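You operate a simulated robot arm through the tools that you are given. There is no shell and no other tool. Be economical: measure what you need, move in short steps, check, and stop when the job is done.

Carry out the task below with a simulated robot arm. There is one attempt and no reset: what you move stays moved.

Task
Stack the 40 mm ring, then the 35 mm ring on the grey camera block, short lens on top.
Fine: the teal cap comes off first and lies on the blue ring mat; rings and lens sit centred; the other rings stay.

The check looks at the end state, three seconds after you hand in, the way a careful person would. Anything else that was tipped, shoved, dropped, spilled or broken makes it a failure. A push-on lid holds only when it is set on centred and level and pressed home; a screw cap is set on level and turned clockwise until tight.

Robot
A 7-joint arm with a two-finger gripper, fixed in place. Base frame: the origin is at the foot of the arm, x ahead of it, y to its left, z up. Readings come in cm, degrees, newtons and seconds.
With the tool pointing down near the work surface it reaches from about 34 to 72 cm from the base axis. Its first joint turns from -66.0 to 66.0 degrees. Payload 2.45 kg.
Tool frame: the origin (TCP) lies between the finger pads and is the grasp point; the fingertips stand 2.6 cm ahead of it; z points along the fingers, y is the line along which they close. Largest opening 9.6 cm; the body of the gripper starts 6.9 cm behind the TCP.
Orientation is that of the tool frame in the base frame, as a unit quaternion [w, x, y, z]. With the fingers straight down and closing along the base's y, the tool's x points along the base's -x, its y along +y and its z along -z.

Tools
- The arm moves only by the tool play_rows. Its argument "series" is a list of rows, each an object (a shift or turn left out is 0, a gripper value left out holds the last) with "gripper": the closure, from 0 (fully open) to 1 (shut); "linear": the shift along the base's x, y, z in cm, a list of three; "turn": the turn, a rotation vector about the base's x, y, z in degrees, a list of three. In form: [{"gripper": gripper, "linear": [dx, dy, dz], "turn": [rx, ry, rz]}, ...]. A call has 1 to 20 rows; each row shifts and turns the commanded pose from where the row before left it. A row lasts 0.2 s, in which the tool goes at most 5 cm and 8.6 degrees; a call with a longer step from one row to the next is refused whole, and so is a gripper value outside its range. A pose out of reach is approached as far as the arm can. The call stops where the force on the tool passes 60 N (or 10 N more than at its start, if that is more) or the arm is blocked; 0.2 s more then pass. The fingers move at their own pace and stop on an object; they squeeze with about 30 N. The grip force told is the motor's: it shows also when the fingers shut on nothing. Time passes only in rows, and 0.2 s behind the last, so rows that do not move let the fingers close. The reply holds the time, the measured pose of the TCP, the force on the tool along the base axes, the opening and the grip force, in the units named above and with some noise, with the torque about the TCP (base axes, N m) and any sound that the robot's microphone picked up.
- Cameras (640 x 400 px; columns grow to the right, rows downward): "scene" is fixed at [17.24, -40.66, 141.55]; the picture's right is [0.73, -0.69, 0.00], its down [-0.42, -0.45, -0.79] and it looks along [0.54, 0.57, -0.62] (base axes); focal length 331 px, centre (320, 200). "wrist" rides on the gripper at [8.2, 0.3, -9.8] in the tool frame; the picture's right is [-0.04, 1.00, 0.00], its down [-0.73, -0.03, -0.68] and it looks along [-0.68, -0.03, 0.73] (tool axes); focal length 256 px, centre (320, 200). There is no depth. A picture from a camera that has moved, and an enlarged one, comes with that camera's place and axes in the base frame and with its lens. The place of the scene camera against the robot may be out by one fixed shift of up to 1.8 cm in any direction.
- get_image(camera): a new picture of that camera. The clock stands still meanwhile.
- enlarge(camera, box): a new picture of the part [left, top, right, bottom] of that camera's present view, enlarged. The clock stands still meanwhile.
- finish_job(): hands the job in; it is judged then, once.

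Work in short steps. Places have to be worked out from the pictures, the camera data and where the tool is seen: move nearer, look again, correct. Check each grasp and each placing, and mend what went wrong. You have 120 turns and 84 pictures in all, those below and enlarged ones among them. Open the gripper and draw the arm clear of the work before you hand the job in, unless the task says otherwise; then end with one line.

The tools are called after "Request:" by a JSON object that holds its "name" and its "arguments". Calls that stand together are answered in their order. play_rows: Moves the arm, as the interface text tells. Its arguments: {"type":"object","properties":{"series":{"type":"array","items":{"type":"object","properties":{"gripper":{"type":"number"},"linear":{"type":"array","items":{"type":"number"}},"turn":{"type":"array","items":{"type":"number"}}}}}},"required":["series"]} The other tools are called the same way: get_image (camera) takes a picture; enlarge (camera, box) takes an enlarged picture of a part of a camera's view; finish_job () hands the job in.

At the start:

```text
time: 0.0
eef_pos: [39.89, 15.89, 112.81]
tcp_rot: [0.0, 0.0, 1.0, 0.0]
contact_force: [-0.6, -0.5, 0.4]
ft_torque: [0.01, -0.02, -0.02]
gripper_width: 9.6
grasp_force: 0.1
```

scene: 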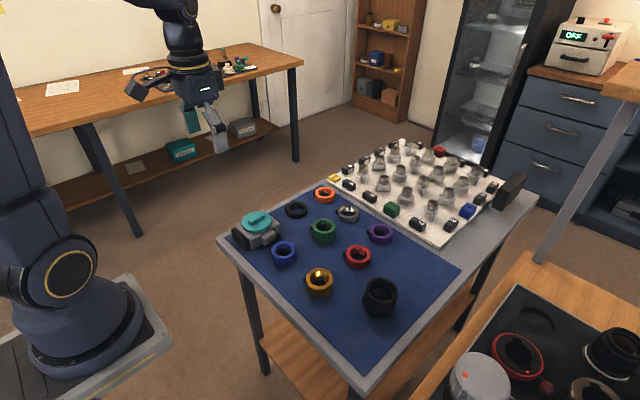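
wrist: 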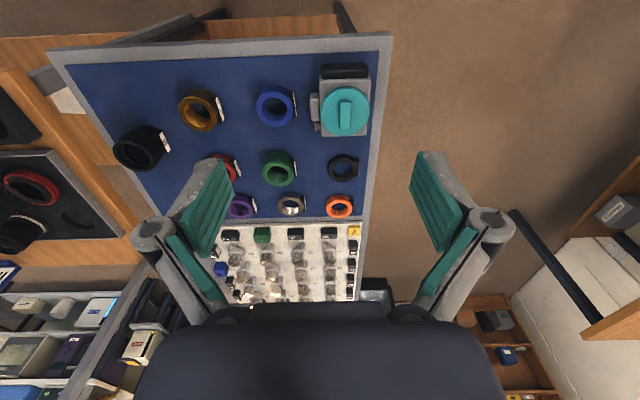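

The table shows a camera block with teal cap, rings with labels, and a black lens. I'll enlarge to read the labels.

Request:
{"name": "enlarge", "arguments": {"camera": "scene", "box": [220, 170, 420, 330]}}

Request:
{"name": "enlarge", "arguments": {"camera": "wrist", "box": [90, 50, 390, 230]}}

Request:
{"name": "enlarge", "arguments": {"camera": "scene", "box": [310, 120, 540, 260]}}

```text
2.50 times, centred on (320, 250) of scene
camera zoom: at [17.24, -40.66, 141.55], right [0.73, -0.69, 0.0], down [-0.42, -0.45, -0.79], along [0.54, 0.57, -0.62], focal length 827 px, centre (320, 75)
```

zoom: 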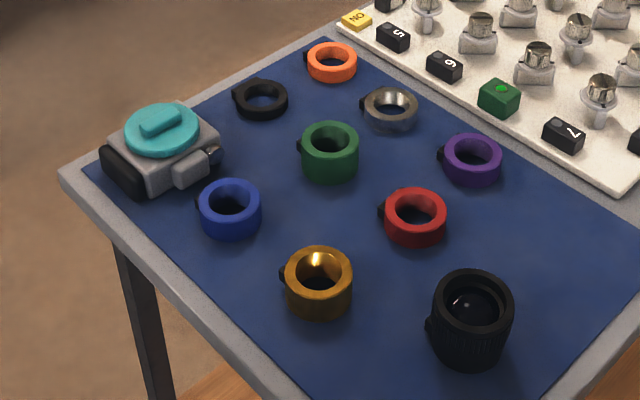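

```text
2.13 times, centred on (240, 140) of wrist
camera zoom: at [31.75, 16.22, 122.56], right [0.04, 1.0, 0.0], down [0.73, -0.03, 0.68], along [0.68, -0.03, -0.73], focal length 546 px, centre (491, 328)
```

zoom: 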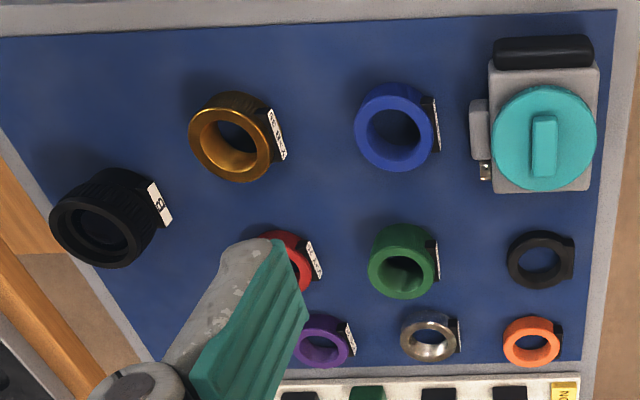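

```text
2.78 times, centred on (425, 190) of scene
camera zoom: at [17.24, -40.66, 141.55], right [0.73, -0.69, 0.0], down [-0.42, -0.45, -0.79], along [0.54, 0.57, -0.62], focal length 920 px, centre (28, 228)
```

zoom: 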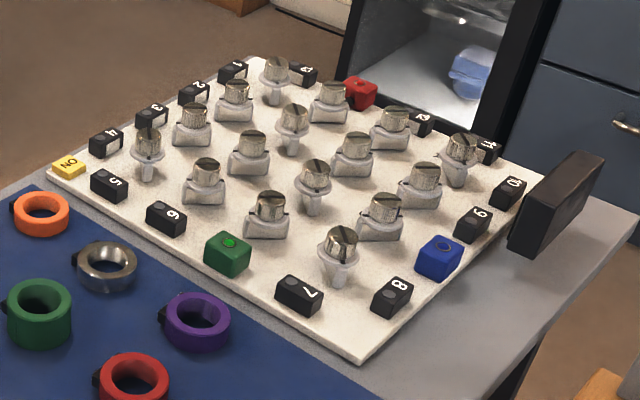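

The block's cap triangulates to about (51, 20, 80). I'll lower the camera toward the table to read the labels and measure.

Request:
{"name": "play_rows", "arguments": {"series": [{"linear": [-1, 0, -3]}, {"linear": [-1, 0, -4]}, {"linear": [-1, 0, -4]}, {"linear": [0, 0, -3]}, {}]}}

Request:
{"name": "get_image", "arguments": {"camera": "wrist"}}

```text
time: 1.2
eef_pos: [37.02, 15.72, 98.83]
tcp_rot: [0.0, 0.001, 1.0, 0.0]
contact_force: [0.3, 0.3, 0.4]
ft_torque: [0.01, 0.02, 0.01]
gripper_width: 9.64
grasp_force: 0.1
```

```text
78 pictures are left
camera wrist: at [28.77, 16.03, 108.55], right [0.04, 1.0, 0.0], down [0.73, -0.03, 0.68], along [0.68, -0.03, -0.73], focal length 256 px, centre (320, 200)
```

wrist: 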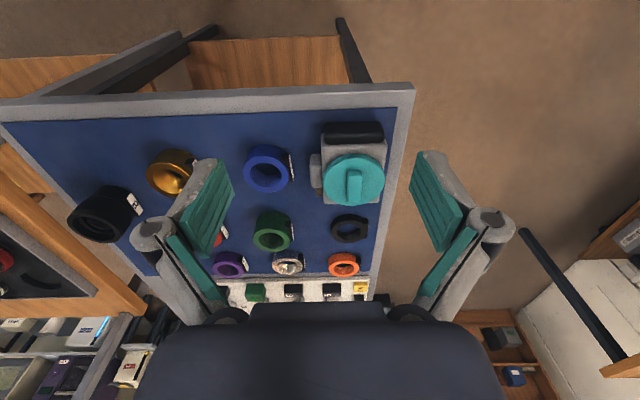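

Labels are on the +y sides. I'll zoom to read them.

Request:
{"name": "enlarge", "arguments": {"camera": "wrist", "box": [220, 120, 400, 240]}}

Request:
{"name": "enlarge", "arguments": {"camera": "wrist", "box": [60, 140, 240, 250]}}

```text
3.33 times, centred on (310, 180) of wrist
camera zoom: at [28.77, 16.03, 108.55], right [0.04, 1.0, 0.0], down [0.73, -0.03, 0.68], along [0.68, -0.03, -0.73], focal length 853 px, centre (353, 267)
```

zoom: 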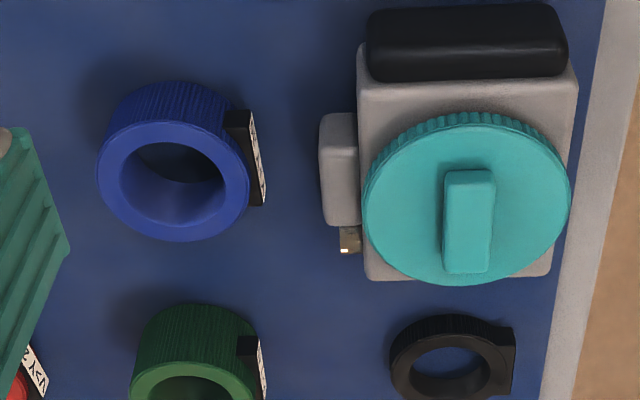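

```text
3.56 times, centred on (150, 195) of wrist
camera zoom: at [28.77, 16.03, 108.55], right [0.04, 1.0, 0.0], down [0.73, -0.03, 0.68], along [0.68, -0.03, -0.73], focal length 910 px, centre (924, 218)
```

zoom: 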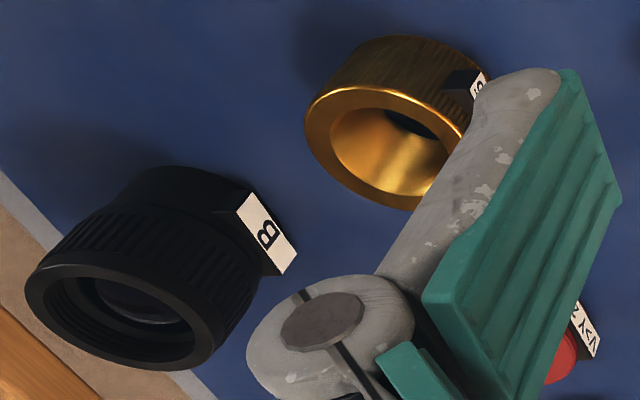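

The labels need a view from +y. I'll yaw the tool -90° so that the wrist camera looks toward -y.

Request:
{"name": "play_rows", "arguments": {"series": [{"turn": [0, 0, -8.5], "linear": [1, 1, 0]}, {"turn": [0, 0, -8.5], "linear": [1, 1, 0]}, {"turn": [0, 0, -8.5], "linear": [1, 1, 0]}, {"turn": [0, 0, -8.5], "linear": [1, 1, 0]}, {"turn": [0, 0, -8.5], "linear": [1, 1, 0]}, {"turn": [0, 0, -8.5], "linear": [1, 1, 0]}, {"turn": [0, 0, -8.5], "linear": [1, 1, 0]}, {"turn": [0, 0, -8.5], "linear": [1, 1, 0]}, {"turn": [0, 0, -8.5], "linear": [1, 1, 0]}, {"turn": [0, 0, -8.5], "linear": [1, 1, 0]}, {"turn": [0, 0, -5], "linear": [1, 0, 0]}, {}]}}

Request:
{"name": "get_image", "arguments": {"camera": "wrist"}}

```text
time: 3.8
eef_pos: [48.02, 25.97, 98.77]
tcp_rot: [0.001, 0.708, 0.706, 0.0]
contact_force: [-0.4, 0.5, -0.2]
ft_torque: [0.01, 0.01, -0.02]
gripper_width: 9.57
grasp_force: 0.1
```

```text
75 pictures are left
camera wrist: at [48.2, 34.04, 108.54], right [1.0, -0.04, 0.0], down [-0.03, -0.73, 0.68], along [-0.03, -0.68, -0.73], focal length 256 px, centre (320, 200)
```

wrist: 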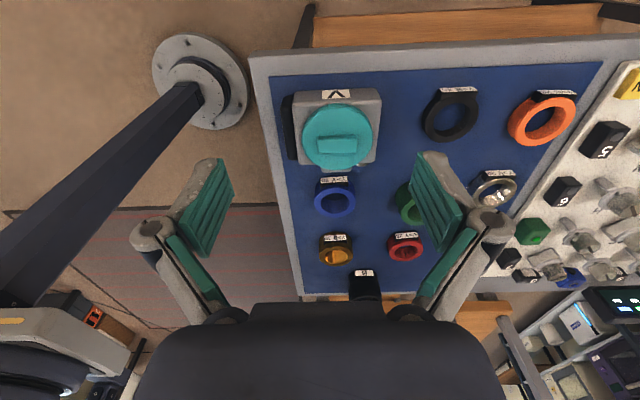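

Labels are now facing the camera, so I'll enlarge them.

Request:
{"name": "enlarge", "arguments": {"camera": "wrist", "box": [270, 80, 390, 155]}}

Request:
{"name": "enlarge", "arguments": {"camera": "wrist", "box": [310, 165, 430, 305]}}

Request:
{"name": "enlarge", "arguments": {"camera": "wrist", "box": [410, 80, 590, 190]}}

```text
5.33 times, centred on (330, 118) of wrist
camera zoom: at [48.2, 34.04, 108.54], right [1.0, -0.04, 0.0], down [-0.03, -0.73, 0.68], along [-0.03, -0.68, -0.73], focal length 1365 px, centre (267, 640)
```

zoom: 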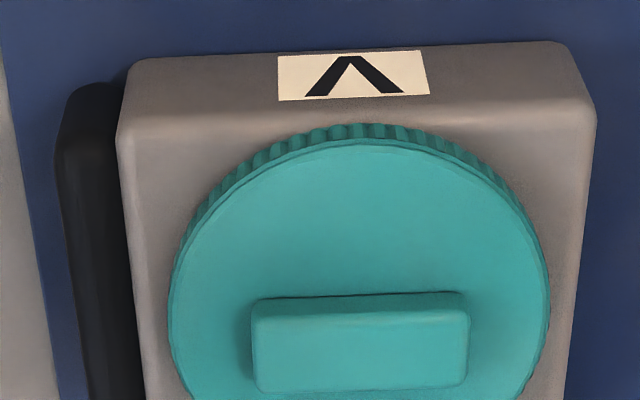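

```text
2.86 times, centred on (370, 235) of wrist
camera zoom: at [48.2, 34.04, 108.54], right [1.0, -0.04, 0.0], down [-0.03, -0.73, 0.68], along [-0.03, -0.68, -0.73], focal length 731 px, centre (177, 100)
```

zoom: 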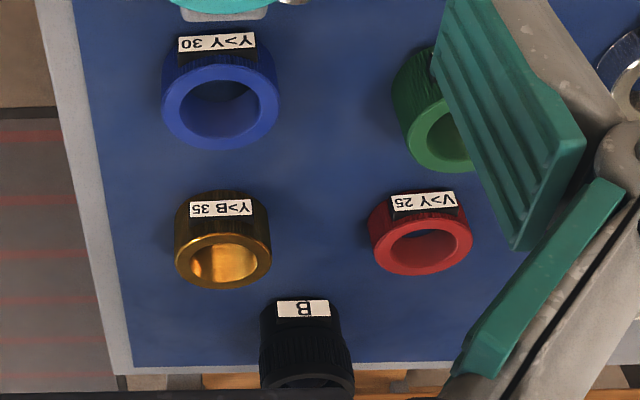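

```text
3.56 times, centred on (500, 135) of wrist
camera zoom: at [48.2, 34.04, 108.54], right [1.0, -0.04, 0.0], down [-0.03, -0.73, 0.68], along [-0.03, -0.68, -0.73], focal length 910 px, centre (-320, 431)
```

zoom: 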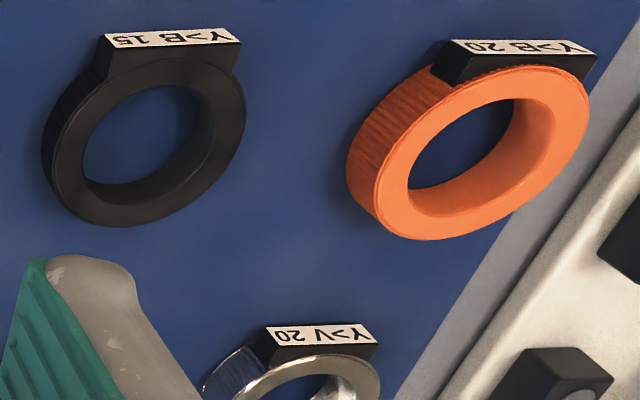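

Camera mount is V, gold is "Y>B 35", lens is B. Green is probably "V>Y 40"; I'll shift to read green and purple.

Request:
{"name": "play_rows", "arguments": {"series": [{"linear": [3, -3, 0]}, {"linear": [3, -3, 0]}, {"linear": [3, -4, 0]}, {"linear": [3, -2, 0]}, {}]}}

Request:
{"name": "get_image", "arguments": {"camera": "wrist"}}

Request:
{"name": "enlarge", "arguments": {"camera": "wrist", "box": [230, 60, 410, 210]}}

```text
time: 5.0
eef_pos: [59.88, 13.81, 98.84]
tcp_rot: [0.001, 0.708, 0.706, 0.0]
contact_force: [0.0, 0.2, 0.2]
ft_torque: [0.0, -0.02, 0.0]
gripper_width: 9.61
grasp_force: 0.1
```

```text
71 pictures are left
camera wrist: at [60.2, 21.97, 108.48], right [1.0, -0.04, 0.0], down [-0.03, -0.73, 0.68], along [-0.03, -0.68, -0.73], focal length 256 px, centre (320, 200)
```

wrist: 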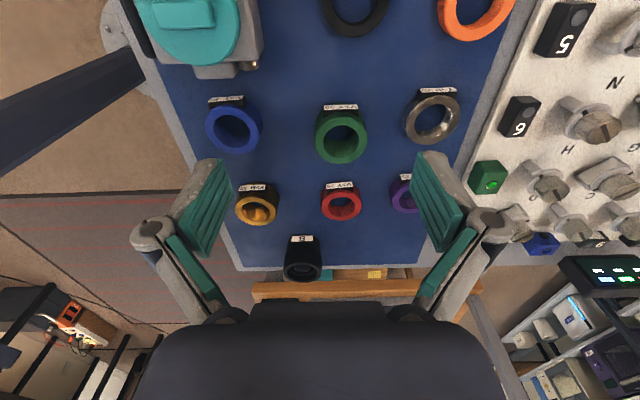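

```text
2.67 times, centred on (320, 135) of wrist
camera zoom: at [60.2, 21.97, 108.48], right [1.0, -0.04, 0.0], down [-0.03, -0.73, 0.68], along [-0.03, -0.68, -0.73], focal length 683 px, centre (320, 373)
```

zoom: 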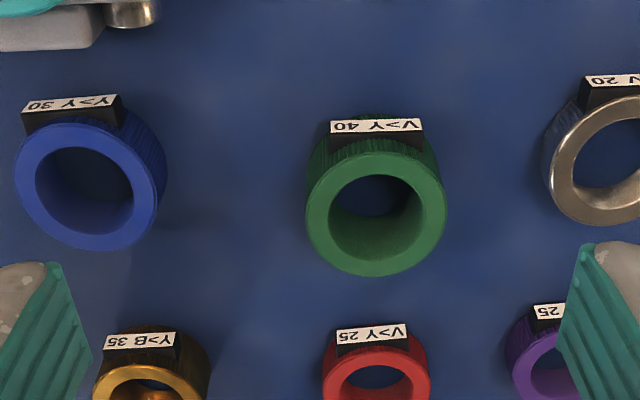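

Green is "V>Y 40", gold is "Y>B 35". I triangulate the cap top centre at (49.5, 19.5, 82.7) with its bar running along x. I'll return to yaw 0 above the cap to grip the bar along y.

Request:
{"name": "play_rows", "arguments": {"series": [{"turn": [0, 0, 8.5], "linear": [-1, 0.5, 0]}, {"turn": [0, 0, 8.5], "linear": [-1, 0.5, 0]}, {"turn": [0, 0, 8.5], "linear": [-1, 0.5, 0]}, {"turn": [0, 0, 8.5], "linear": [-1, 0.5, 0]}, {"turn": [0, 0, 8.5], "linear": [-1, 0.5, 0]}, {"turn": [0, 0, 8.5], "linear": [-1, 0.5, 0]}, {"turn": [0, 0, 8.5], "linear": [-1, 0.5, 0]}, {"turn": [0, 0, 8.5], "linear": [-1, 0.5, 0]}, {"turn": [0, 0, 8.5], "linear": [-1, 0.5, 0]}, {"turn": [0, 0, 8.5], "linear": [-1, 0.5, 0]}, {"turn": [0, 0, 5], "linear": [-0.4, 0.7, -2]}, {"linear": [0, 0, -3]}, {}]}}

Request:
{"name": "get_image", "arguments": {"camera": "wrist"}}

Request:
{"name": "enlarge", "arguments": {"camera": "scene", "box": [210, 150, 330, 250]}}

```text
time: 7.8
eef_pos: [49.44, 19.42, 93.79]
tcp_rot: [0.0, 0.0, 1.0, 0.0]
contact_force: [-0.5, -0.7, -1.0]
ft_torque: [0.02, 0.01, 0.01]
gripper_width: 9.6
grasp_force: 0.1
```

```text
69 pictures are left
camera wrist: at [41.18, 19.83, 103.54], right [0.04, 1.0, 0.0], down [0.73, -0.03, 0.68], along [0.68, -0.03, -0.73], focal length 256 px, centre (320, 200)
```

wrist: 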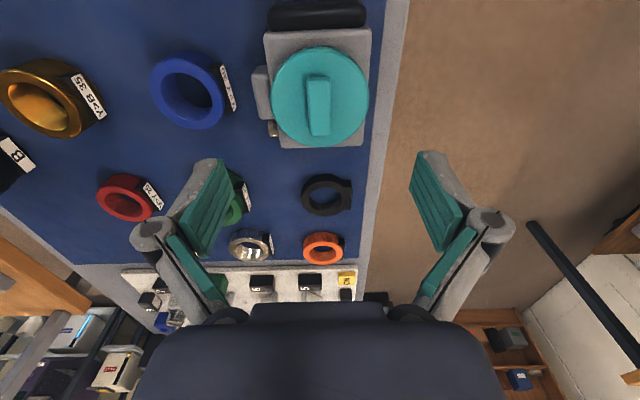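

```text
4.00 times, centred on (270, 200) of scene
camera zoom: at [17.24, -40.66, 141.55], right [0.73, -0.69, 0.0], down [-0.42, -0.45, -0.79], along [0.54, 0.57, -0.62], focal length 1323 px, centre (520, 200)
```

zoom: 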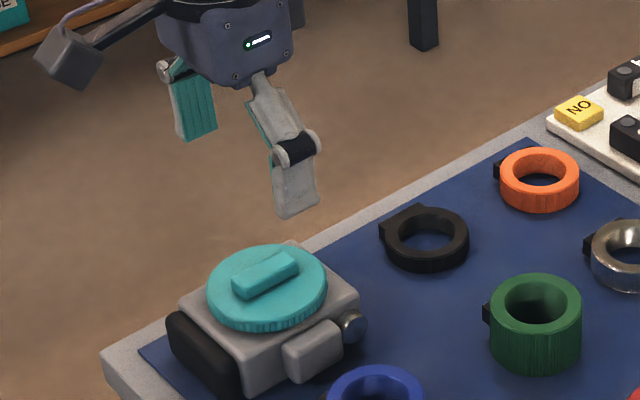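

The cap centre refines to (49.3, 19.4), top at about 82.7. I'll preclose to about 4 cm and descend around the bar.

Request:
{"name": "play_rows", "arguments": {"series": [{"gripper": 0.6, "linear": [-0.1, 0, -2]}, {"gripper": 0.6, "linear": [0, 0, -2]}, {"linear": [0, 0, -2]}, {"linear": [0, 0, -1.5]}, {}, {}]}}

Request:
{"name": "get_image", "arguments": {"camera": "wrist"}}

Request:
{"name": "enlarge", "arguments": {"camera": "scene", "box": [220, 180, 300, 250]}}

```text
time: 9.2
eef_pos: [49.56, 19.58, 86.31]
tcp_rot: [0.0, 0.001, 1.0, 0.001]
contact_force: [0.3, 0.1, 0.2]
ft_torque: [-0.01, -0.01, -0.03]
gripper_width: 3.82
grasp_force: 0.2
```

```text
67 pictures are left
camera wrist: at [41.25, 19.88, 96.09], right [0.04, 1.0, 0.0], down [0.73, -0.03, 0.68], along [0.68, -0.03, -0.73], focal length 256 px, centre (320, 200)
```

wrist: 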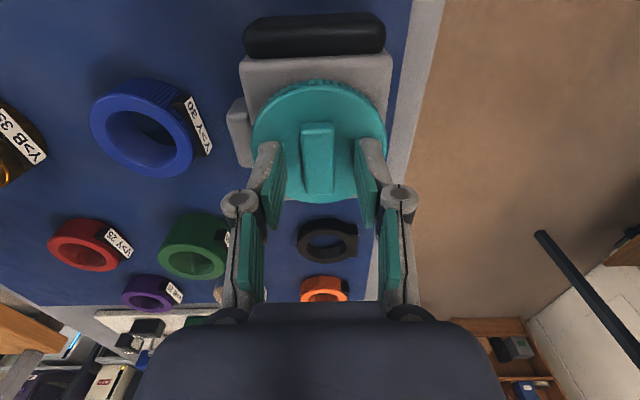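

```text
5.71 times, centred on (260, 215) of scene
camera zoom: at [17.24, -40.66, 141.55], right [0.73, -0.69, 0.0], down [-0.42, -0.45, -0.79], along [0.54, 0.57, -0.62], focal length 1890 px, centre (663, 114)
```

zoom: 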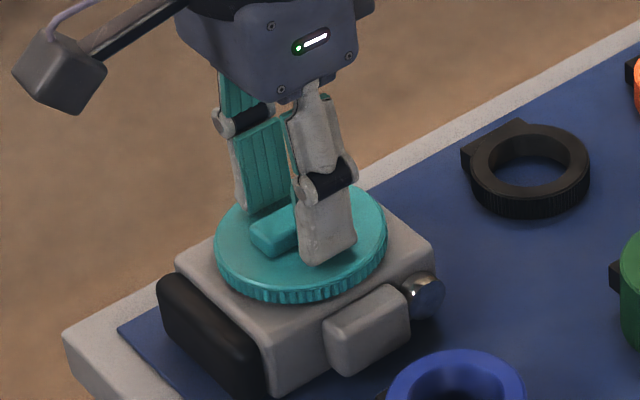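

Fingers straddle the bar. I'll lower a bit and close.

Request:
{"name": "play_rows", "arguments": {"series": [{"linear": [-0.2, -0.1, -0.4]}, {"linear": [0, 0, -0.3]}, {"gripper": 1}, {"gripper": 1}, {"gripper": 1}, {"gripper": 1}, {"gripper": 1}]}}

Request:
{"name": "get_image", "arguments": {"camera": "wrist"}}

```text
time: 10.8
eef_pos: [49.54, 19.53, 85.96]
tcp_rot: [0.005, 0.001, 1.0, 0.002]
contact_force: [7.3, -6.2, 51.9]
ft_torque: [-0.16, -0.17, -0.01]
gripper_width: 1.67
grasp_force: 29.9
```

```text
65 pictures are left
camera wrist: at [41.25, 19.82, 95.64], right [0.04, 1.0, 0.0], down [0.73, -0.03, 0.69], along [0.69, -0.03, -0.73], focal length 256 px, centre (320, 200)
```

wrist: 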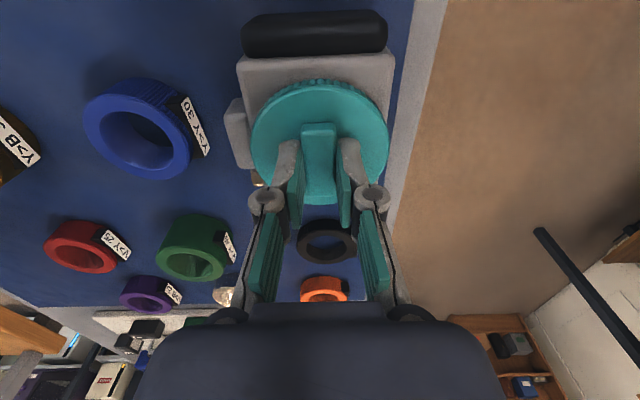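

Bar is gripped (1.67 cm) and the tips touch the cap at TCP z≈86. I'll lift gently to see if the cap is free or threaded.

Request:
{"name": "play_rows", "arguments": {"series": [{"linear": [0, 0, 0.3]}, {"linear": [0, 0, 0.2]}, {"linear": [0, 0, 0.3]}, {}]}}

```text
time: 11.8
eef_pos: [49.1, 19.52, 86.34]
tcp_rot: [-0.001, 0.0, 1.0, 0.0]
contact_force: [13.2, 2.6, -4.9]
ft_torque: [0.03, -0.28, -0.08]
gripper_width: 1.65
grasp_force: 29.9
```

Request:
{"name": "get_image", "arguments": {"camera": "wrist"}}

Request:
{"name": "enlarge", "arguments": {"camera": "scene", "box": [220, 180, 300, 250]}}

```text
64 pictures are left
camera wrist: at [41.03, 19.77, 96.12], right [0.04, 1.0, 0.0], down [0.73, -0.03, 0.68], along [0.68, -0.03, -0.73], focal length 256 px, centre (320, 200)
```

wrist: 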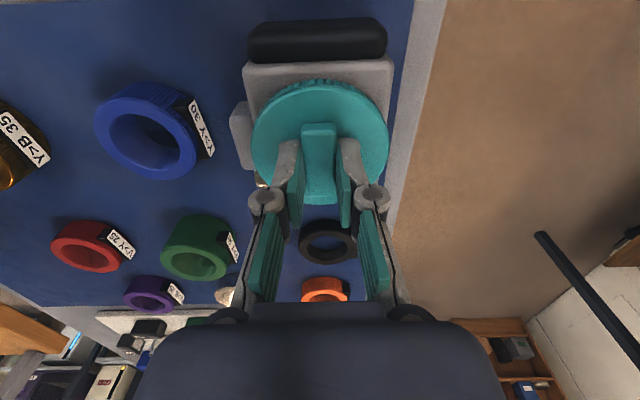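

```text
5.71 times, centred on (260, 215) of scene
camera zoom: at [17.28, -40.65, 141.55], right [0.73, -0.69, 0.0], down [-0.42, -0.45, -0.79], along [0.54, 0.57, -0.62], focal length 1890 px, centre (663, 114)
```

zoom: 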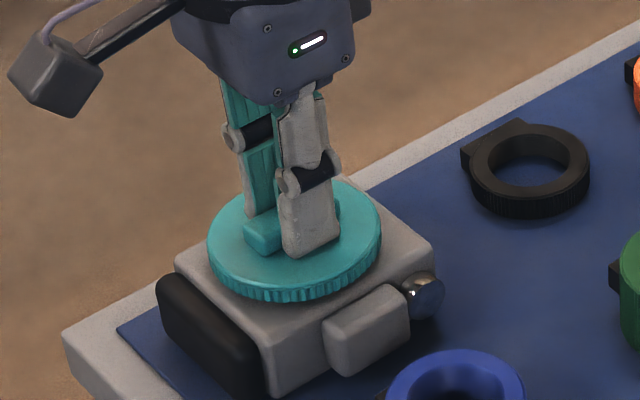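

The cap has shifted and risen a little, with a lateral push of 13 N. I'll ease +x slightly and keep lifting.

Request:
{"name": "play_rows", "arguments": {"series": [{"linear": [0.2, 0, 0.3]}, {"linear": [0, 0, 0.3]}, {"linear": [0, 0, 0.4]}, {}]}}

Request:
{"name": "enlarge", "arguments": {"camera": "scene", "box": [220, 180, 300, 250]}}

```text
time: 12.8
eef_pos: [49.4, 19.42, 87.5]
tcp_rot: [-0.002, 0.0, 1.0, 0.0]
contact_force: [1.3, 0.1, -0.1]
ft_torque: [0.0, -0.01, -0.03]
gripper_width: 0.0
grasp_force: 27.8
```

```text
5.71 times, centred on (260, 215) of scene
camera zoom: at [17.24, -40.66, 141.55], right [0.73, -0.69, 0.0], down [-0.42, -0.45, -0.79], along [0.54, 0.57, -0.62], focal length 1890 px, centre (663, 114)
```

zoom: 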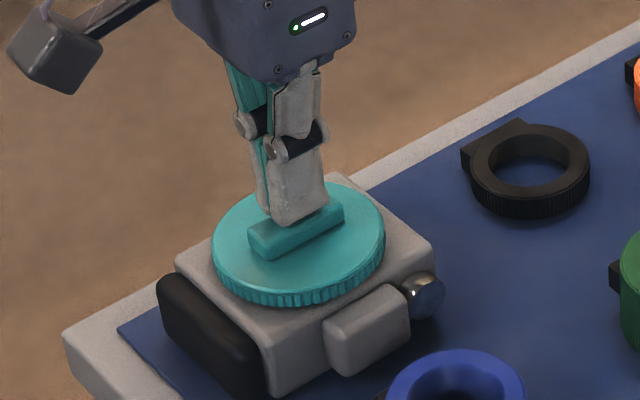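

The fingers slipped off: the cap is held, so likely a twist cap. I'll regrip the bar and turn it counter-clockwise.

Request:
{"name": "play_rows", "arguments": {"series": [{"gripper": 0.6, "linear": [0, 0, 0.5]}, {"gripper": 0.6}, {"gripper": 0.6}, {"linear": [0, 0, -1]}, {"linear": [0, 0, -0.8]}, {"linear": [0, 0, -0.2]}, {"gripper": 1}, {"gripper": 1}, {"gripper": 1}, {"gripper": 1}]}}

```text
time: 15.0
eef_pos: [49.5, 19.47, 85.99]
tcp_rot: [0.002, 0.001, 1.0, 0.001]
contact_force: [4.4, -6.9, 33.2]
ft_torque: [-0.22, -0.06, -0.02]
gripper_width: 1.65
grasp_force: 29.4
```

Gripped again; now a small counter-clockwise turn while watching torque.

Request:
{"name": "play_rows", "arguments": {"series": [{"linear": [0, 0, 0.2], "turn": [0, 0, 4]}, {"turn": [0, 0, 5]}, {"turn": [0, 0, 5]}, {}]}}

Request:
{"name": "enlarge", "arguments": {"camera": "scene", "box": [220, 180, 300, 250]}}

```text
time: 16.0
eef_pos: [49.37, 19.53, 86.12]
tcp_rot: [0.0, -0.122, 0.992, 0.0]
contact_force: [12.4, 1.0, -4.6]
ft_torque: [-0.03, -0.33, -0.05]
gripper_width: 1.67
grasp_force: 30.1
```

```text
5.71 times, centred on (260, 215) of scene
camera zoom: at [17.27, -40.65, 141.55], right [0.73, -0.69, 0.0], down [-0.42, -0.45, -0.79], along [0.54, 0.57, -0.62], focal length 1890 px, centre (663, 114)
```

zoom: 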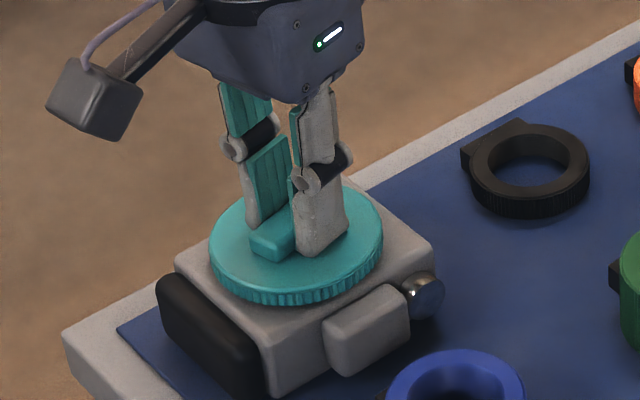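

The bar turns with low torque. Continue turning to about 45° and check the lift reaction.

Request:
{"name": "play_rows", "arguments": {"series": [{"turn": [0, 0, 6]}, {"turn": [0, 0, 6]}, {"turn": [0, 0, 6]}, {"turn": [0, 0, 6]}, {"turn": [0, 0, 6]}, {}]}}

Request:
{"name": "get_image", "arguments": {"camera": "wrist"}}

```text
time: 17.4
eef_pos: [49.42, 19.58, 86.17]
tcp_rot: [0.001, -0.376, 0.927, 0.0]
contact_force: [8.5, 4.0, 0.3]
ft_torque: [0.08, -0.24, -0.03]
gripper_width: 1.69
grasp_force: 29.9
```

```text
60 pictures are left
camera wrist: at [43.29, 14.11, 95.87], right [-0.67, 0.75, 0.0], down [0.55, 0.49, 0.68], along [0.51, 0.45, -0.73], focal length 256 px, centre (320, 200)
```

wrist: 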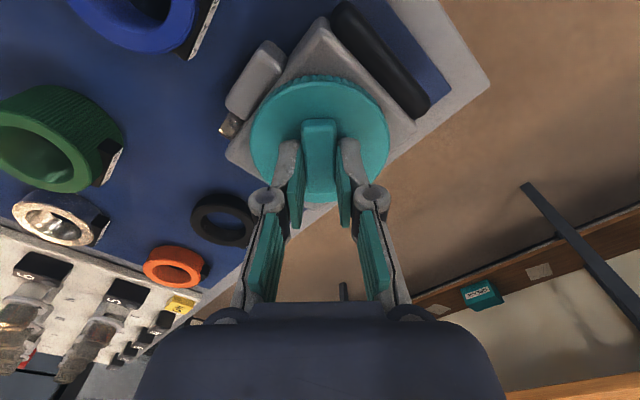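

The cap turned with the fingers (44°). Now I test lifting in small steps.

Request:
{"name": "play_rows", "arguments": {"series": [{"linear": [0, 0, 0.2]}, {"linear": [0, 0, 0.1]}, {}]}}

```text
time: 18.2
eef_pos: [49.41, 19.47, 86.37]
tcp_rot: [0.0, -0.375, 0.927, 0.0]
contact_force: [4.8, 3.1, 0.6]
ft_torque: [0.1, -0.15, 0.02]
gripper_width: 1.66
grasp_force: 29.5
```

Request:
{"name": "play_rows", "arguments": {"series": [{"linear": [0, 0, 0.2]}, {"linear": [0, 0, 0.2]}, {}]}}

Request:
{"name": "enlarge", "arguments": {"camera": "scene", "box": [220, 180, 300, 250]}}

```text
time: 19.0
eef_pos: [49.29, 19.45, 86.74]
tcp_rot: [-0.002, -0.374, 0.928, 0.0]
contact_force: [-0.5, 0.1, 0.1]
ft_torque: [0.03, 0.01, -0.03]
gripper_width: 1.71
grasp_force: 30.3
```

```text
5.71 times, centred on (260, 215) of scene
camera zoom: at [17.24, -40.66, 141.55], right [0.73, -0.69, 0.0], down [-0.42, -0.45, -0.79], along [0.54, 0.57, -0.62], focal length 1890 px, centre (663, 114)
```

zoom: 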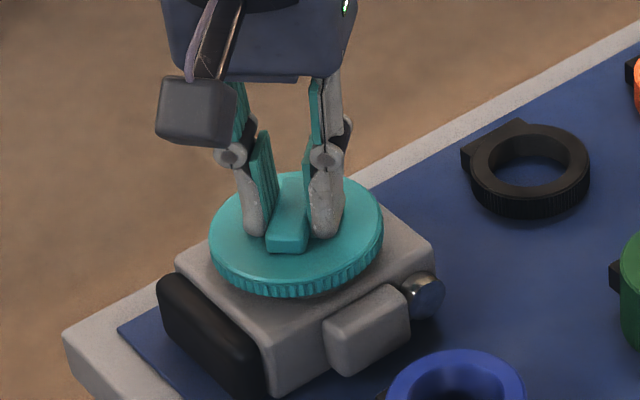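

The cap has come loose (bayonet/thread) and is rising. Lift it well clear.

Request:
{"name": "play_rows", "arguments": {"series": [{"linear": [0, 0, 0.5]}, {"linear": [0, 0, 0.8]}, {"linear": [0, 0, 1.5]}, {"linear": [0, 0, 2.5]}, {"linear": [0, 0, 2.5]}, {"linear": [0, 0, 2]}, {}]}}

Request:
{"name": "get_image", "arguments": {"camera": "wrist"}}

Request:
{"name": "enlarge", "arguments": {"camera": "scene", "box": [220, 150, 320, 250]}}

```text
time: 20.6
eef_pos: [49.44, 19.44, 96.45]
tcp_rot: [0.0, -0.375, 0.927, 0.001]
contact_force: [0.6, -0.2, -0.2]
ft_torque: [0.05, 0.0, 0.0]
gripper_width: 1.66
grasp_force: 30.0
```

```text
58 pictures are left
camera wrist: at [43.25, 13.97, 106.25], right [-0.66, 0.75, 0.0], down [0.55, 0.49, 0.68], along [0.51, 0.45, -0.73], focal length 256 px, centre (320, 200)
```

wrist: 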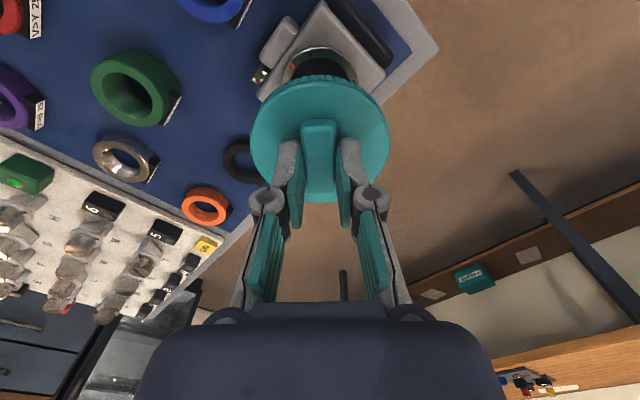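

```text
4.00 times, centred on (270, 200) of scene
camera zoom: at [17.24, -40.66, 141.55], right [0.73, -0.69, 0.0], down [-0.42, -0.45, -0.79], along [0.54, 0.57, -0.62], focal length 1323 px, centre (520, 200)
```

zoom: 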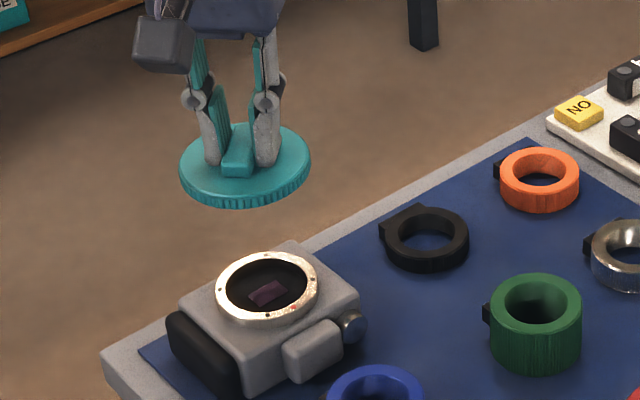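

The cap is off; the mount has a metal flange. I'll carry the cap to the free front mat area near (47.5, -14.5), unwinding yaw.

Request:
{"name": "play_rows", "arguments": {"series": [{"linear": [0, -3, 0], "turn": [0, 0, -8]}, {"linear": [0, -4, 0], "turn": [0, 0, -8]}, {"linear": [0, -4, 0], "turn": [0, 0, -8]}, {"linear": [0, -4, 0], "turn": [0, 0, -8]}, {"linear": [0, -4, 0], "turn": [0, 0, -8]}, {"linear": [0, -4, 0], "turn": [0, 0, -4]}, {"linear": [-1, -4, 0]}, {"linear": [-1, -4, 0]}, {"linear": [0, -3, 0]}, {}]}}

Request:
{"name": "get_image", "arguments": {"camera": "wrist"}}

Request:
{"name": "enlarge", "arguments": {"camera": "scene", "box": [240, 200, 480, 380]}}

```text
time: 22.8
eef_pos: [47.28, -14.69, 96.6]
tcp_rot: [0.0, 0.0, 1.0, 0.0]
contact_force: [0.4, 0.1, 0.6]
ft_torque: [-0.02, -0.02, -0.01]
gripper_width: 1.65
grasp_force: 29.8
```

```text
56 pictures are left
camera wrist: at [39.17, -14.31, 106.37], right [0.04, 1.0, 0.0], down [0.73, -0.03, 0.68], along [0.68, -0.03, -0.73], focal length 256 px, centre (320, 200)
```

wrist: 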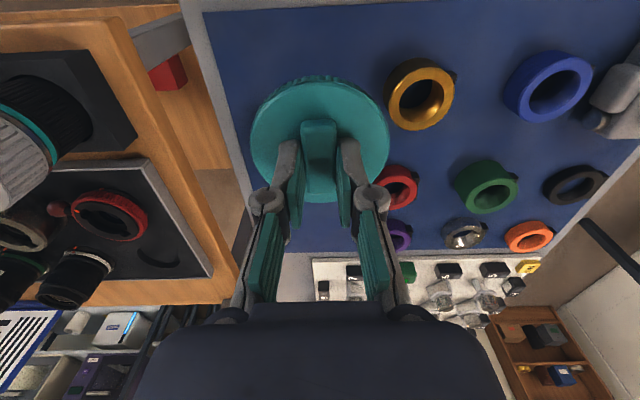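

```text
2.22 times, centred on (360, 290) of scene
camera zoom: at [17.23, -40.66, 141.55], right [0.73, -0.69, 0.0], down [-0.42, -0.45, -0.79], along [0.54, 0.57, -0.62], focal length 735 px, centre (231, 0)
```

zoom: 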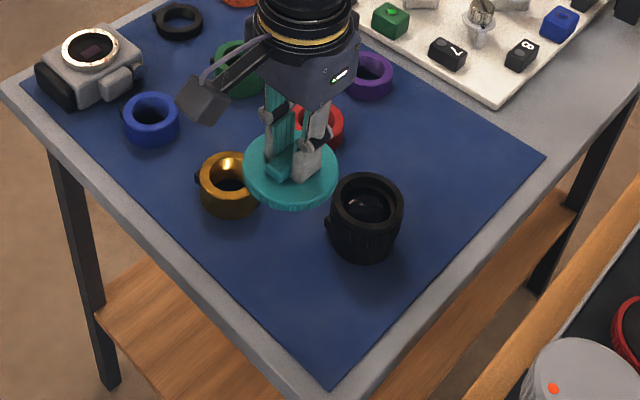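

The mat's front edge is x≈42, gold is near (49.4,-5.2), and the lens is near (55.3,-18). I'll set the cap at about (46.8,-14), descending in stages.

Request:
{"name": "play_rows", "arguments": {"series": [{"linear": [-0.4, 0.7, -3]}, {"linear": [0, 0, -4]}, {"linear": [0, 0, -3]}, {"linear": [0, 0, -2]}, {}]}}

Request:
{"name": "enlarge", "arguments": {"camera": "scene", "box": [270, 220, 430, 370]}}

Request:
{"name": "get_image", "arguments": {"camera": "wrist"}}

```text
time: 24.0
eef_pos: [46.9, -13.77, 84.62]
tcp_rot: [0.001, 0.0, 1.0, -0.001]
contact_force: [0.7, -1.1, 0.2]
ft_torque: [0.01, -0.03, 0.01]
gripper_width: 1.67
grasp_force: 30.2
```

```text
2.67 times, centred on (350, 295) of scene
camera zoom: at [17.24, -40.66, 141.55], right [0.73, -0.69, 0.0], down [-0.42, -0.45, -0.79], along [0.54, 0.57, -0.62], focal length 882 px, centre (240, -53)
```

zoom: 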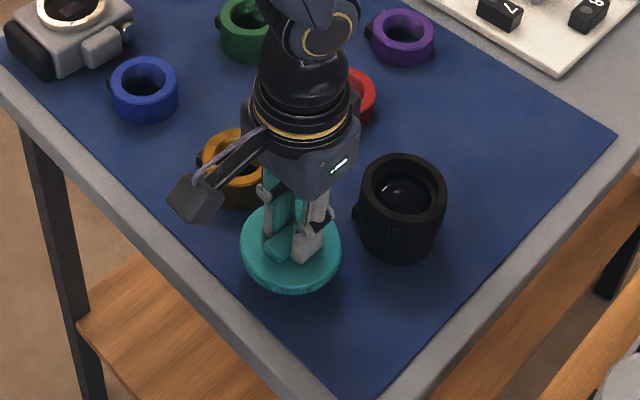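

```text
53 pictures are left
camera wrist: at [38.75, -13.38, 94.27], right [0.04, 1.0, 0.0], down [0.73, -0.03, 0.68], along [0.68, -0.03, -0.73], focal length 256 px, centre (320, 200)
```

wrist: 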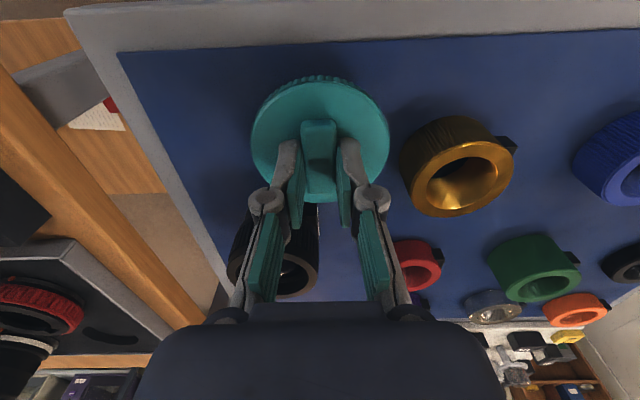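

Clearances look fine. Lowering slowly to contact.

Request:
{"name": "play_rows", "arguments": {"series": [{"linear": [0, 0, -0.7]}, {"linear": [0, 0, -0.4]}, {"linear": [0, 0, -0.3]}, {}]}}

```text
time: 25.0
eef_pos: [46.93, -13.77, 83.22]
tcp_rot: [0.0, 0.002, 1.0, 0.0]
contact_force: [0.3, 0.4, 0.1]
ft_torque: [-0.01, -0.01, 0.0]
gripper_width: 1.67
grasp_force: 30.0
```

Request:
{"name": "play_rows", "arguments": {"series": [{"linear": [0, 0, -0.25]}, {"linear": [0, 0, -0.25]}, {}]}}

Request:
{"name": "enlarge", "arguments": {"camera": "scene", "box": [300, 260, 400, 350]}}

```text
time: 25.8
eef_pos: [47.1, -13.82, 82.74]
tcp_rot: [0.001, 0.001, 1.0, 0.0]
contact_force: [0.0, 0.5, 0.4]
ft_torque: [-0.02, 0.01, 0.01]
gripper_width: 1.65
grasp_force: 30.4
```

```text
4.44 times, centred on (350, 305) of scene
camera zoom: at [17.24, -40.66, 141.55], right [0.73, -0.69, 0.0], down [-0.42, -0.45, -0.79], along [0.54, 0.57, -0.62], focal length 1470 px, centre (187, -267)
```

zoom: 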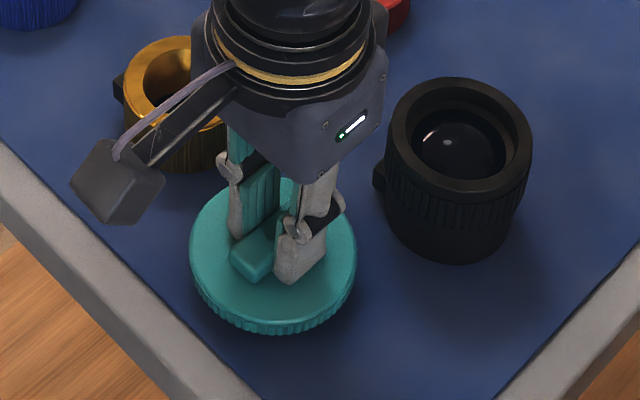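

Request:
{"name": "play_rows", "arguments": {"series": [{"linear": [0, 0, -0.25]}, {"linear": [0, 0, -0.25]}, {}]}}

```text
time: 26.6
eef_pos: [46.99, -13.71, 82.26]
tcp_rot: [0.0, 0.001, 1.0, 0.0]
contact_force: [-0.3, -0.8, -0.1]
ft_torque: [0.01, -0.01, -0.02]
gripper_width: 1.69
grasp_force: 29.9
```

No contact yet; continuing in small steps.

Request:
{"name": "play_rows", "arguments": {"series": [{"linear": [0, 0, -0.25]}, {"linear": [0, 0, -0.25]}, {"linear": [0, 0, -0.1]}, {}]}}

```text
time: 27.6
eef_pos: [47.05, -13.81, 81.79]
tcp_rot: [0.001, 0.001, 1.0, 0.0]
contact_force: [-6.8, 3.2, 15.4]
ft_torque: [0.03, -0.13, 0.03]
gripper_width: 1.65
grasp_force: 29.9
stopped in row 4: the force on the tool passed its limit at 62 N (the readings are from after the stop); the commanded pose is now the measured one
```

Contact at TCP z≈81.8. Open a little and rise.

Request:
{"name": "play_rows", "arguments": {"series": [{"gripper": 0.65, "linear": [0, 0, 0.1]}, {"gripper": 0.65}, {"gripper": 0.65}, {"linear": [0, 0, 1]}, {"linear": [0, 0, 3]}, {"linear": [0, 0, 4]}, {"linear": [0, 0, 4], "gripper": 0}, {"linear": [0, 0, 3]}, {}]}}

Request:
{"name": "get_image", "arguments": {"camera": "wrist"}}

```text
time: 29.6
eef_pos: [47.31, -13.92, 96.84]
tcp_rot: [0.001, 0.0, 1.0, -0.001]
contact_force: [0.5, -0.1, 0.2]
ft_torque: [0.02, 0.0, 0.0]
gripper_width: 9.59
grasp_force: 0.1
```

```text
51 pictures are left
camera wrist: at [39.02, -13.55, 106.6], right [0.04, 1.0, 0.0], down [0.73, -0.03, 0.68], along [0.68, -0.03, -0.73], focal length 256 px, centre (320, 200)
```

wrist: 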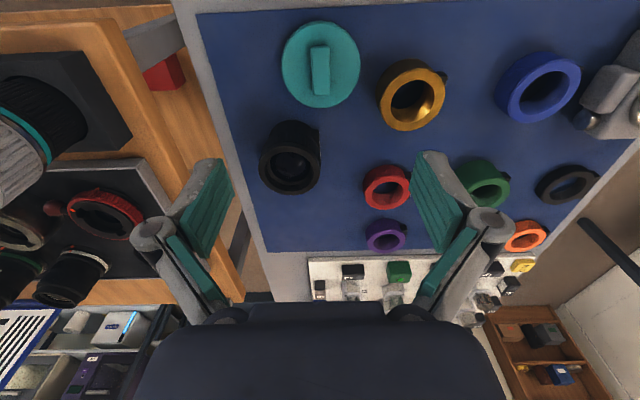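

The cap lies on the mat, clear of gold and lens. Now yaw to -90° and go above the green ring (~(62,6.7)).

Request:
{"name": "play_rows", "arguments": {"series": [{"turn": [0, 0, -8.5], "linear": [1.4, 2, 0]}, {"turn": [0, 0, -8.5], "linear": [1.4, 2, 0]}, {"turn": [0, 0, -8.5], "linear": [1.4, 2, 0]}, {"turn": [0, 0, -8.5], "linear": [1.4, 2, 0]}, {"turn": [0, 0, -8.5], "linear": [1.4, 2, 0]}, {"turn": [0, 0, -8.5], "linear": [1.4, 2, 0]}, {"turn": [0, 0, -8.5], "linear": [1.4, 2, 0]}, {"turn": [0, 0, -8.5], "linear": [1.4, 2, 0]}, {"turn": [0, 0, -8.5], "linear": [1.4, 2, 0]}, {"turn": [0, 0, -8.5], "linear": [1.4, 2, 0]}, {"turn": [0, 0, -5], "linear": [0.7, 0.6, -2]}, {"linear": [0, 0, -2]}, {}]}}

Request:
{"name": "get_image", "arguments": {"camera": "wrist"}}

```text
time: 32.4
eef_pos: [61.89, 6.81, 92.89]
tcp_rot: [0.001, 0.707, 0.707, -0.001]
contact_force: [-0.6, 0.6, 0.2]
ft_torque: [-0.01, -0.03, -0.02]
gripper_width: 9.61
grasp_force: 0.0
```

```text
50 pictures are left
camera wrist: at [62.05, 14.99, 102.57], right [1.0, -0.04, 0.0], down [-0.03, -0.73, 0.68], along [-0.03, -0.68, -0.73], focal length 256 px, centre (320, 200)
```

wrist: 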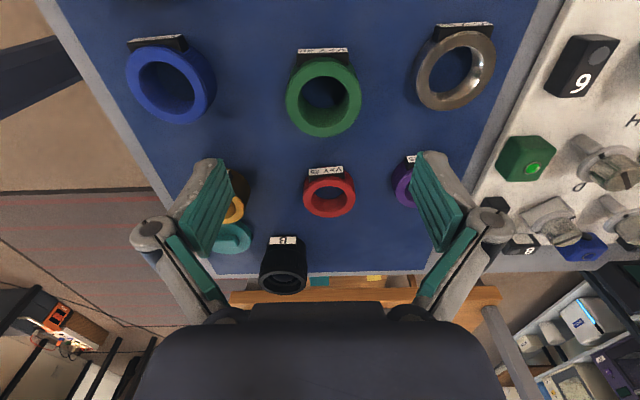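

Green ring centre ≈ (62.0, 7.1), top ≈ 82. Descend around it, closing along x (tab is on +y, clear).

Request:
{"name": "play_rows", "arguments": {"series": [{"linear": [0.1, 0.3, -3]}, {"linear": [0, 0, -3]}, {"linear": [0, 0, -3]}, {}]}}

Request:
{"name": "get_image", "arguments": {"camera": "wrist"}}

Request:
{"name": "enlarge", "arguments": {"camera": "scene", "box": [270, 190, 390, 280]}}

```text
time: 33.4
eef_pos: [61.78, 7.13, 83.84]
tcp_rot: [0.001, 0.707, 0.707, -0.001]
contact_force: [0.3, -0.1, 0.3]
ft_torque: [0.01, 0.0, 0.02]
gripper_width: 9.6
grasp_force: 0.0
```

```text
49 pictures are left
camera wrist: at [62.02, 15.3, 93.54], right [1.0, -0.04, 0.0], down [-0.03, -0.73, 0.68], along [-0.03, -0.68, -0.73], focal length 256 px, centre (320, 200)
```

wrist: 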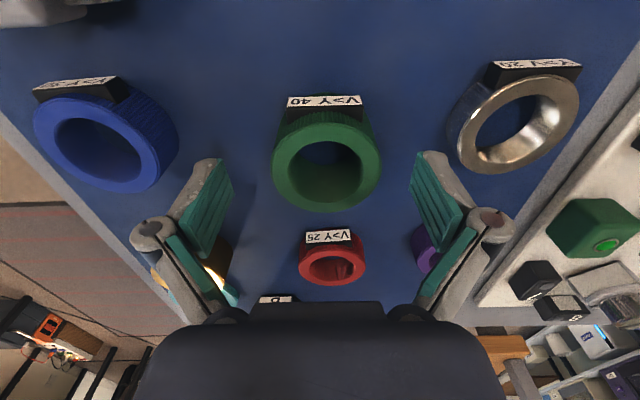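

```text
4.44 times, centred on (330, 235) of scene
camera zoom: at [17.24, -40.66, 141.55], right [0.73, -0.69, 0.0], down [-0.42, -0.45, -0.79], along [0.54, 0.57, -0.62], focal length 1470 px, centre (276, 44)
```

zoom: 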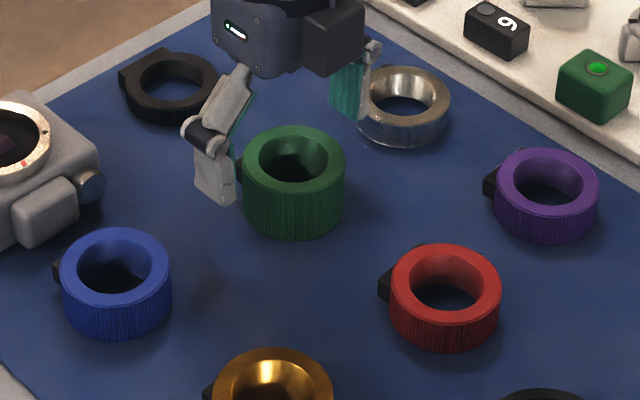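

Ring confirmed at (61.98, 7.09), top 82.1, ø6.0. Lower to TCP z≈81.6 and grip.

Request:
{"name": "play_rows", "arguments": {"series": [{"linear": [0.1, 0, -1.2]}, {"linear": [0, 0, -1]}, {"gripper": 1}, {"gripper": 1}, {"gripper": 1}, {"gripper": 1}, {"gripper": 1}]}}

Request:
{"name": "get_image", "arguments": {"camera": "wrist"}}

```text
time: 35.0
eef_pos: [62.01, 7.21, 81.74]
tcp_rot: [0.001, 0.707, 0.707, 0.0]
contact_force: [5.1, 0.1, 4.1]
ft_torque: [0.01, -0.29, -0.02]
gripper_width: 6.27
grasp_force: 29.8
```

```text
47 pictures are left
camera wrist: at [62.22, 15.34, 91.42], right [1.0, -0.04, 0.0], down [-0.03, -0.73, 0.68], along [-0.03, -0.68, -0.73], focal length 256 px, centre (320, 200)
```

wrist: 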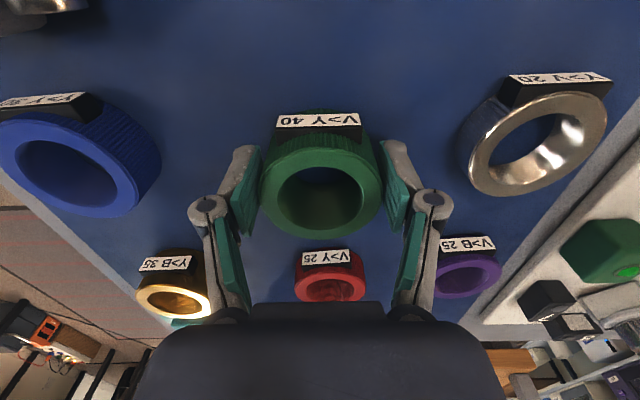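

Gripped at 6.27 cm. Lift and check.

Request:
{"name": "play_rows", "arguments": {"series": [{"linear": [0, 0, 0.5]}, {"linear": [0, 0, 2]}, {"linear": [0, 0, 3]}, {"linear": [0, 0, 4]}, {"linear": [0, 0, 3]}, {}]}}

Request:
{"name": "get_image", "arguments": {"camera": "wrist"}}

Request:
{"name": "enlarge", "arguments": {"camera": "scene", "box": [220, 170, 340, 260]}}

```text
time: 36.4
eef_pos: [62.11, 7.07, 94.3]
tcp_rot: [0.001, 0.707, 0.707, 0.0]
contact_force: [-0.1, -0.1, -1.2]
ft_torque: [0.01, -0.03, -0.02]
gripper_width: 6.26
grasp_force: 30.1
```

```text
46 pictures are left
camera wrist: at [62.41, 15.26, 103.98], right [1.0, -0.04, 0.0], down [-0.03, -0.73, 0.68], along [-0.03, -0.68, -0.73], focal length 256 px, centre (320, 200)
```

wrist: 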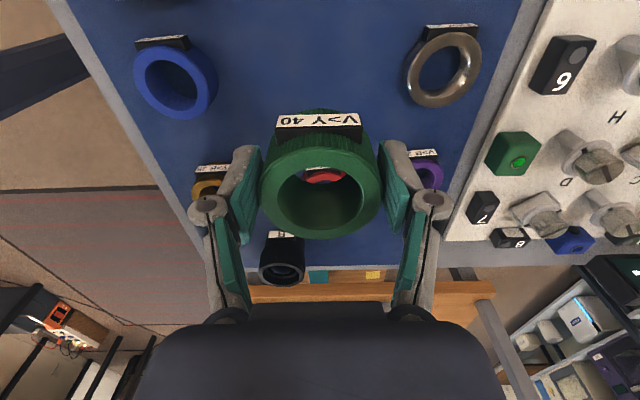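

```text
4.44 times, centred on (280, 215) of scene
camera zoom: at [17.24, -40.66, 141.55], right [0.73, -0.69, 0.0], down [-0.42, -0.45, -0.79], along [0.54, 0.57, -0.62], focal length 1470 px, centre (498, 133)
```

zoom: 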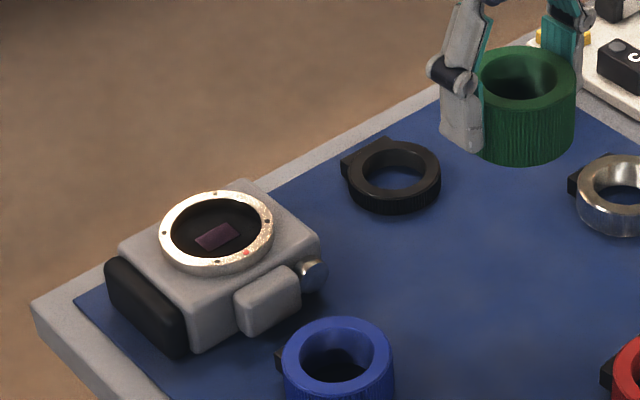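

Ring held at TCP centre. Now move to TCP (49.4, 16) to view the mount past the ring.

Request:
{"name": "play_rows", "arguments": {"series": [{"linear": [-3, 2, 0]}, {"linear": [-4, 3, 0]}, {"linear": [-4, 3, 0]}, {"linear": [-1.7, 1, 0]}, {}, {}]}}

Request:
{"name": "get_image", "arguments": {"camera": "wrist"}}

Request:
{"name": "enlarge", "arguments": {"camera": "wrist", "box": [240, 0, 400, 100]}}

```text
time: 37.8
eef_pos: [49.18, 16.09, 94.32]
tcp_rot: [0.0, 0.707, 0.707, -0.001]
contact_force: [-0.2, -0.3, -1.7]
ft_torque: [0.05, 0.0, -0.04]
gripper_width: 6.26
grasp_force: 30.0
```

```text
44 pictures are left
camera wrist: at [49.46, 24.24, 103.98], right [1.0, -0.04, 0.0], down [-0.03, -0.73, 0.68], along [-0.03, -0.68, -0.73], focal length 256 px, centre (320, 200)
```

wrist: 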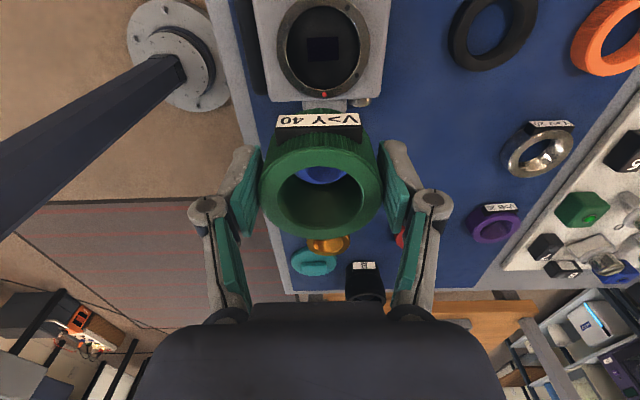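

```text
4.00 times, centred on (320, 50) of wrist
camera zoom: at [49.46, 24.24, 103.98], right [1.0, -0.04, 0.0], down [-0.03, -0.73, 0.68], along [-0.03, -0.68, -0.73], focal length 1024 px, centre (320, 800)
```

zoom: 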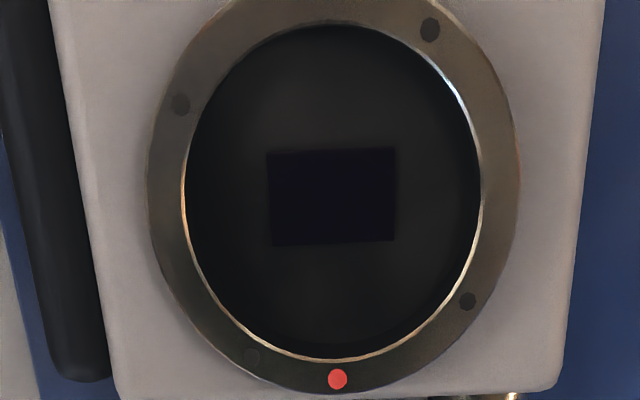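

Mount centre works out at about (49.48, 19.52). I'll move over it and descend partway, then look.

Request:
{"name": "play_rows", "arguments": {"series": [{"linear": [0.3, 1.7, 0]}, {"linear": [0, 1.72, 0]}, {"linear": [0, 0, -3]}, {"linear": [0, 0, -3]}, {}, {}]}}

Request:
{"name": "get_image", "arguments": {"camera": "wrist"}}

Request:
{"name": "enlarge", "arguments": {"camera": "scene", "box": [220, 170, 310, 250]}}

```text
time: 39.1
eef_pos: [49.48, 19.66, 88.14]
tcp_rot: [0.001, 0.707, 0.707, 0.0]
contact_force: [-0.2, 0.3, -0.8]
ft_torque: [-0.01, 0.02, 0.01]
gripper_width: 6.29
grasp_force: 29.9
```

```text
42 pictures are left
camera wrist: at [49.82, 27.75, 97.91], right [1.0, -0.04, 0.0], down [-0.03, -0.73, 0.68], along [-0.03, -0.68, -0.73], focal length 256 px, centre (320, 200)
```

wrist: 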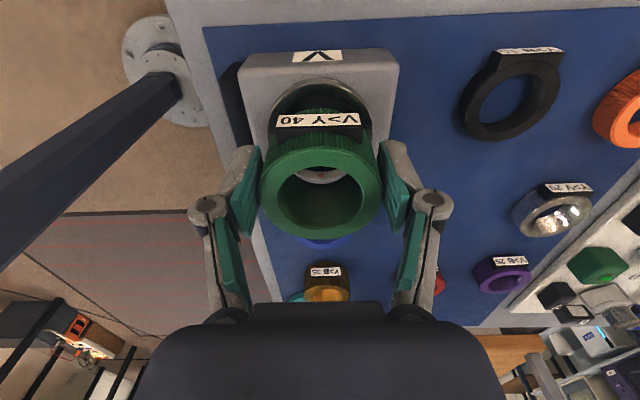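

```text
5.00 times, centred on (265, 210) of scene
camera zoom: at [17.24, -40.66, 141.55], right [0.73, -0.69, 0.0], down [-0.42, -0.45, -0.79], along [0.54, 0.57, -0.62], focal length 1654 px, centre (595, 150)
```

zoom: 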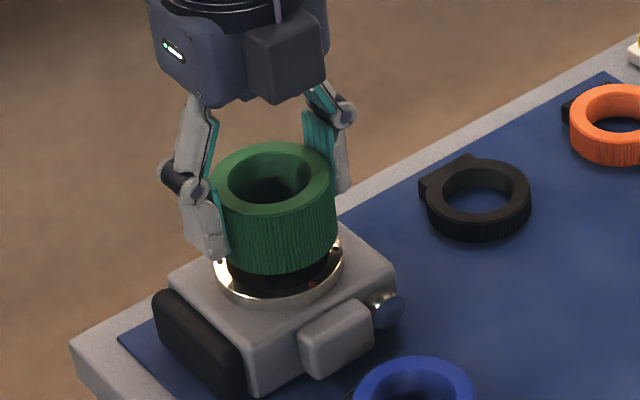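

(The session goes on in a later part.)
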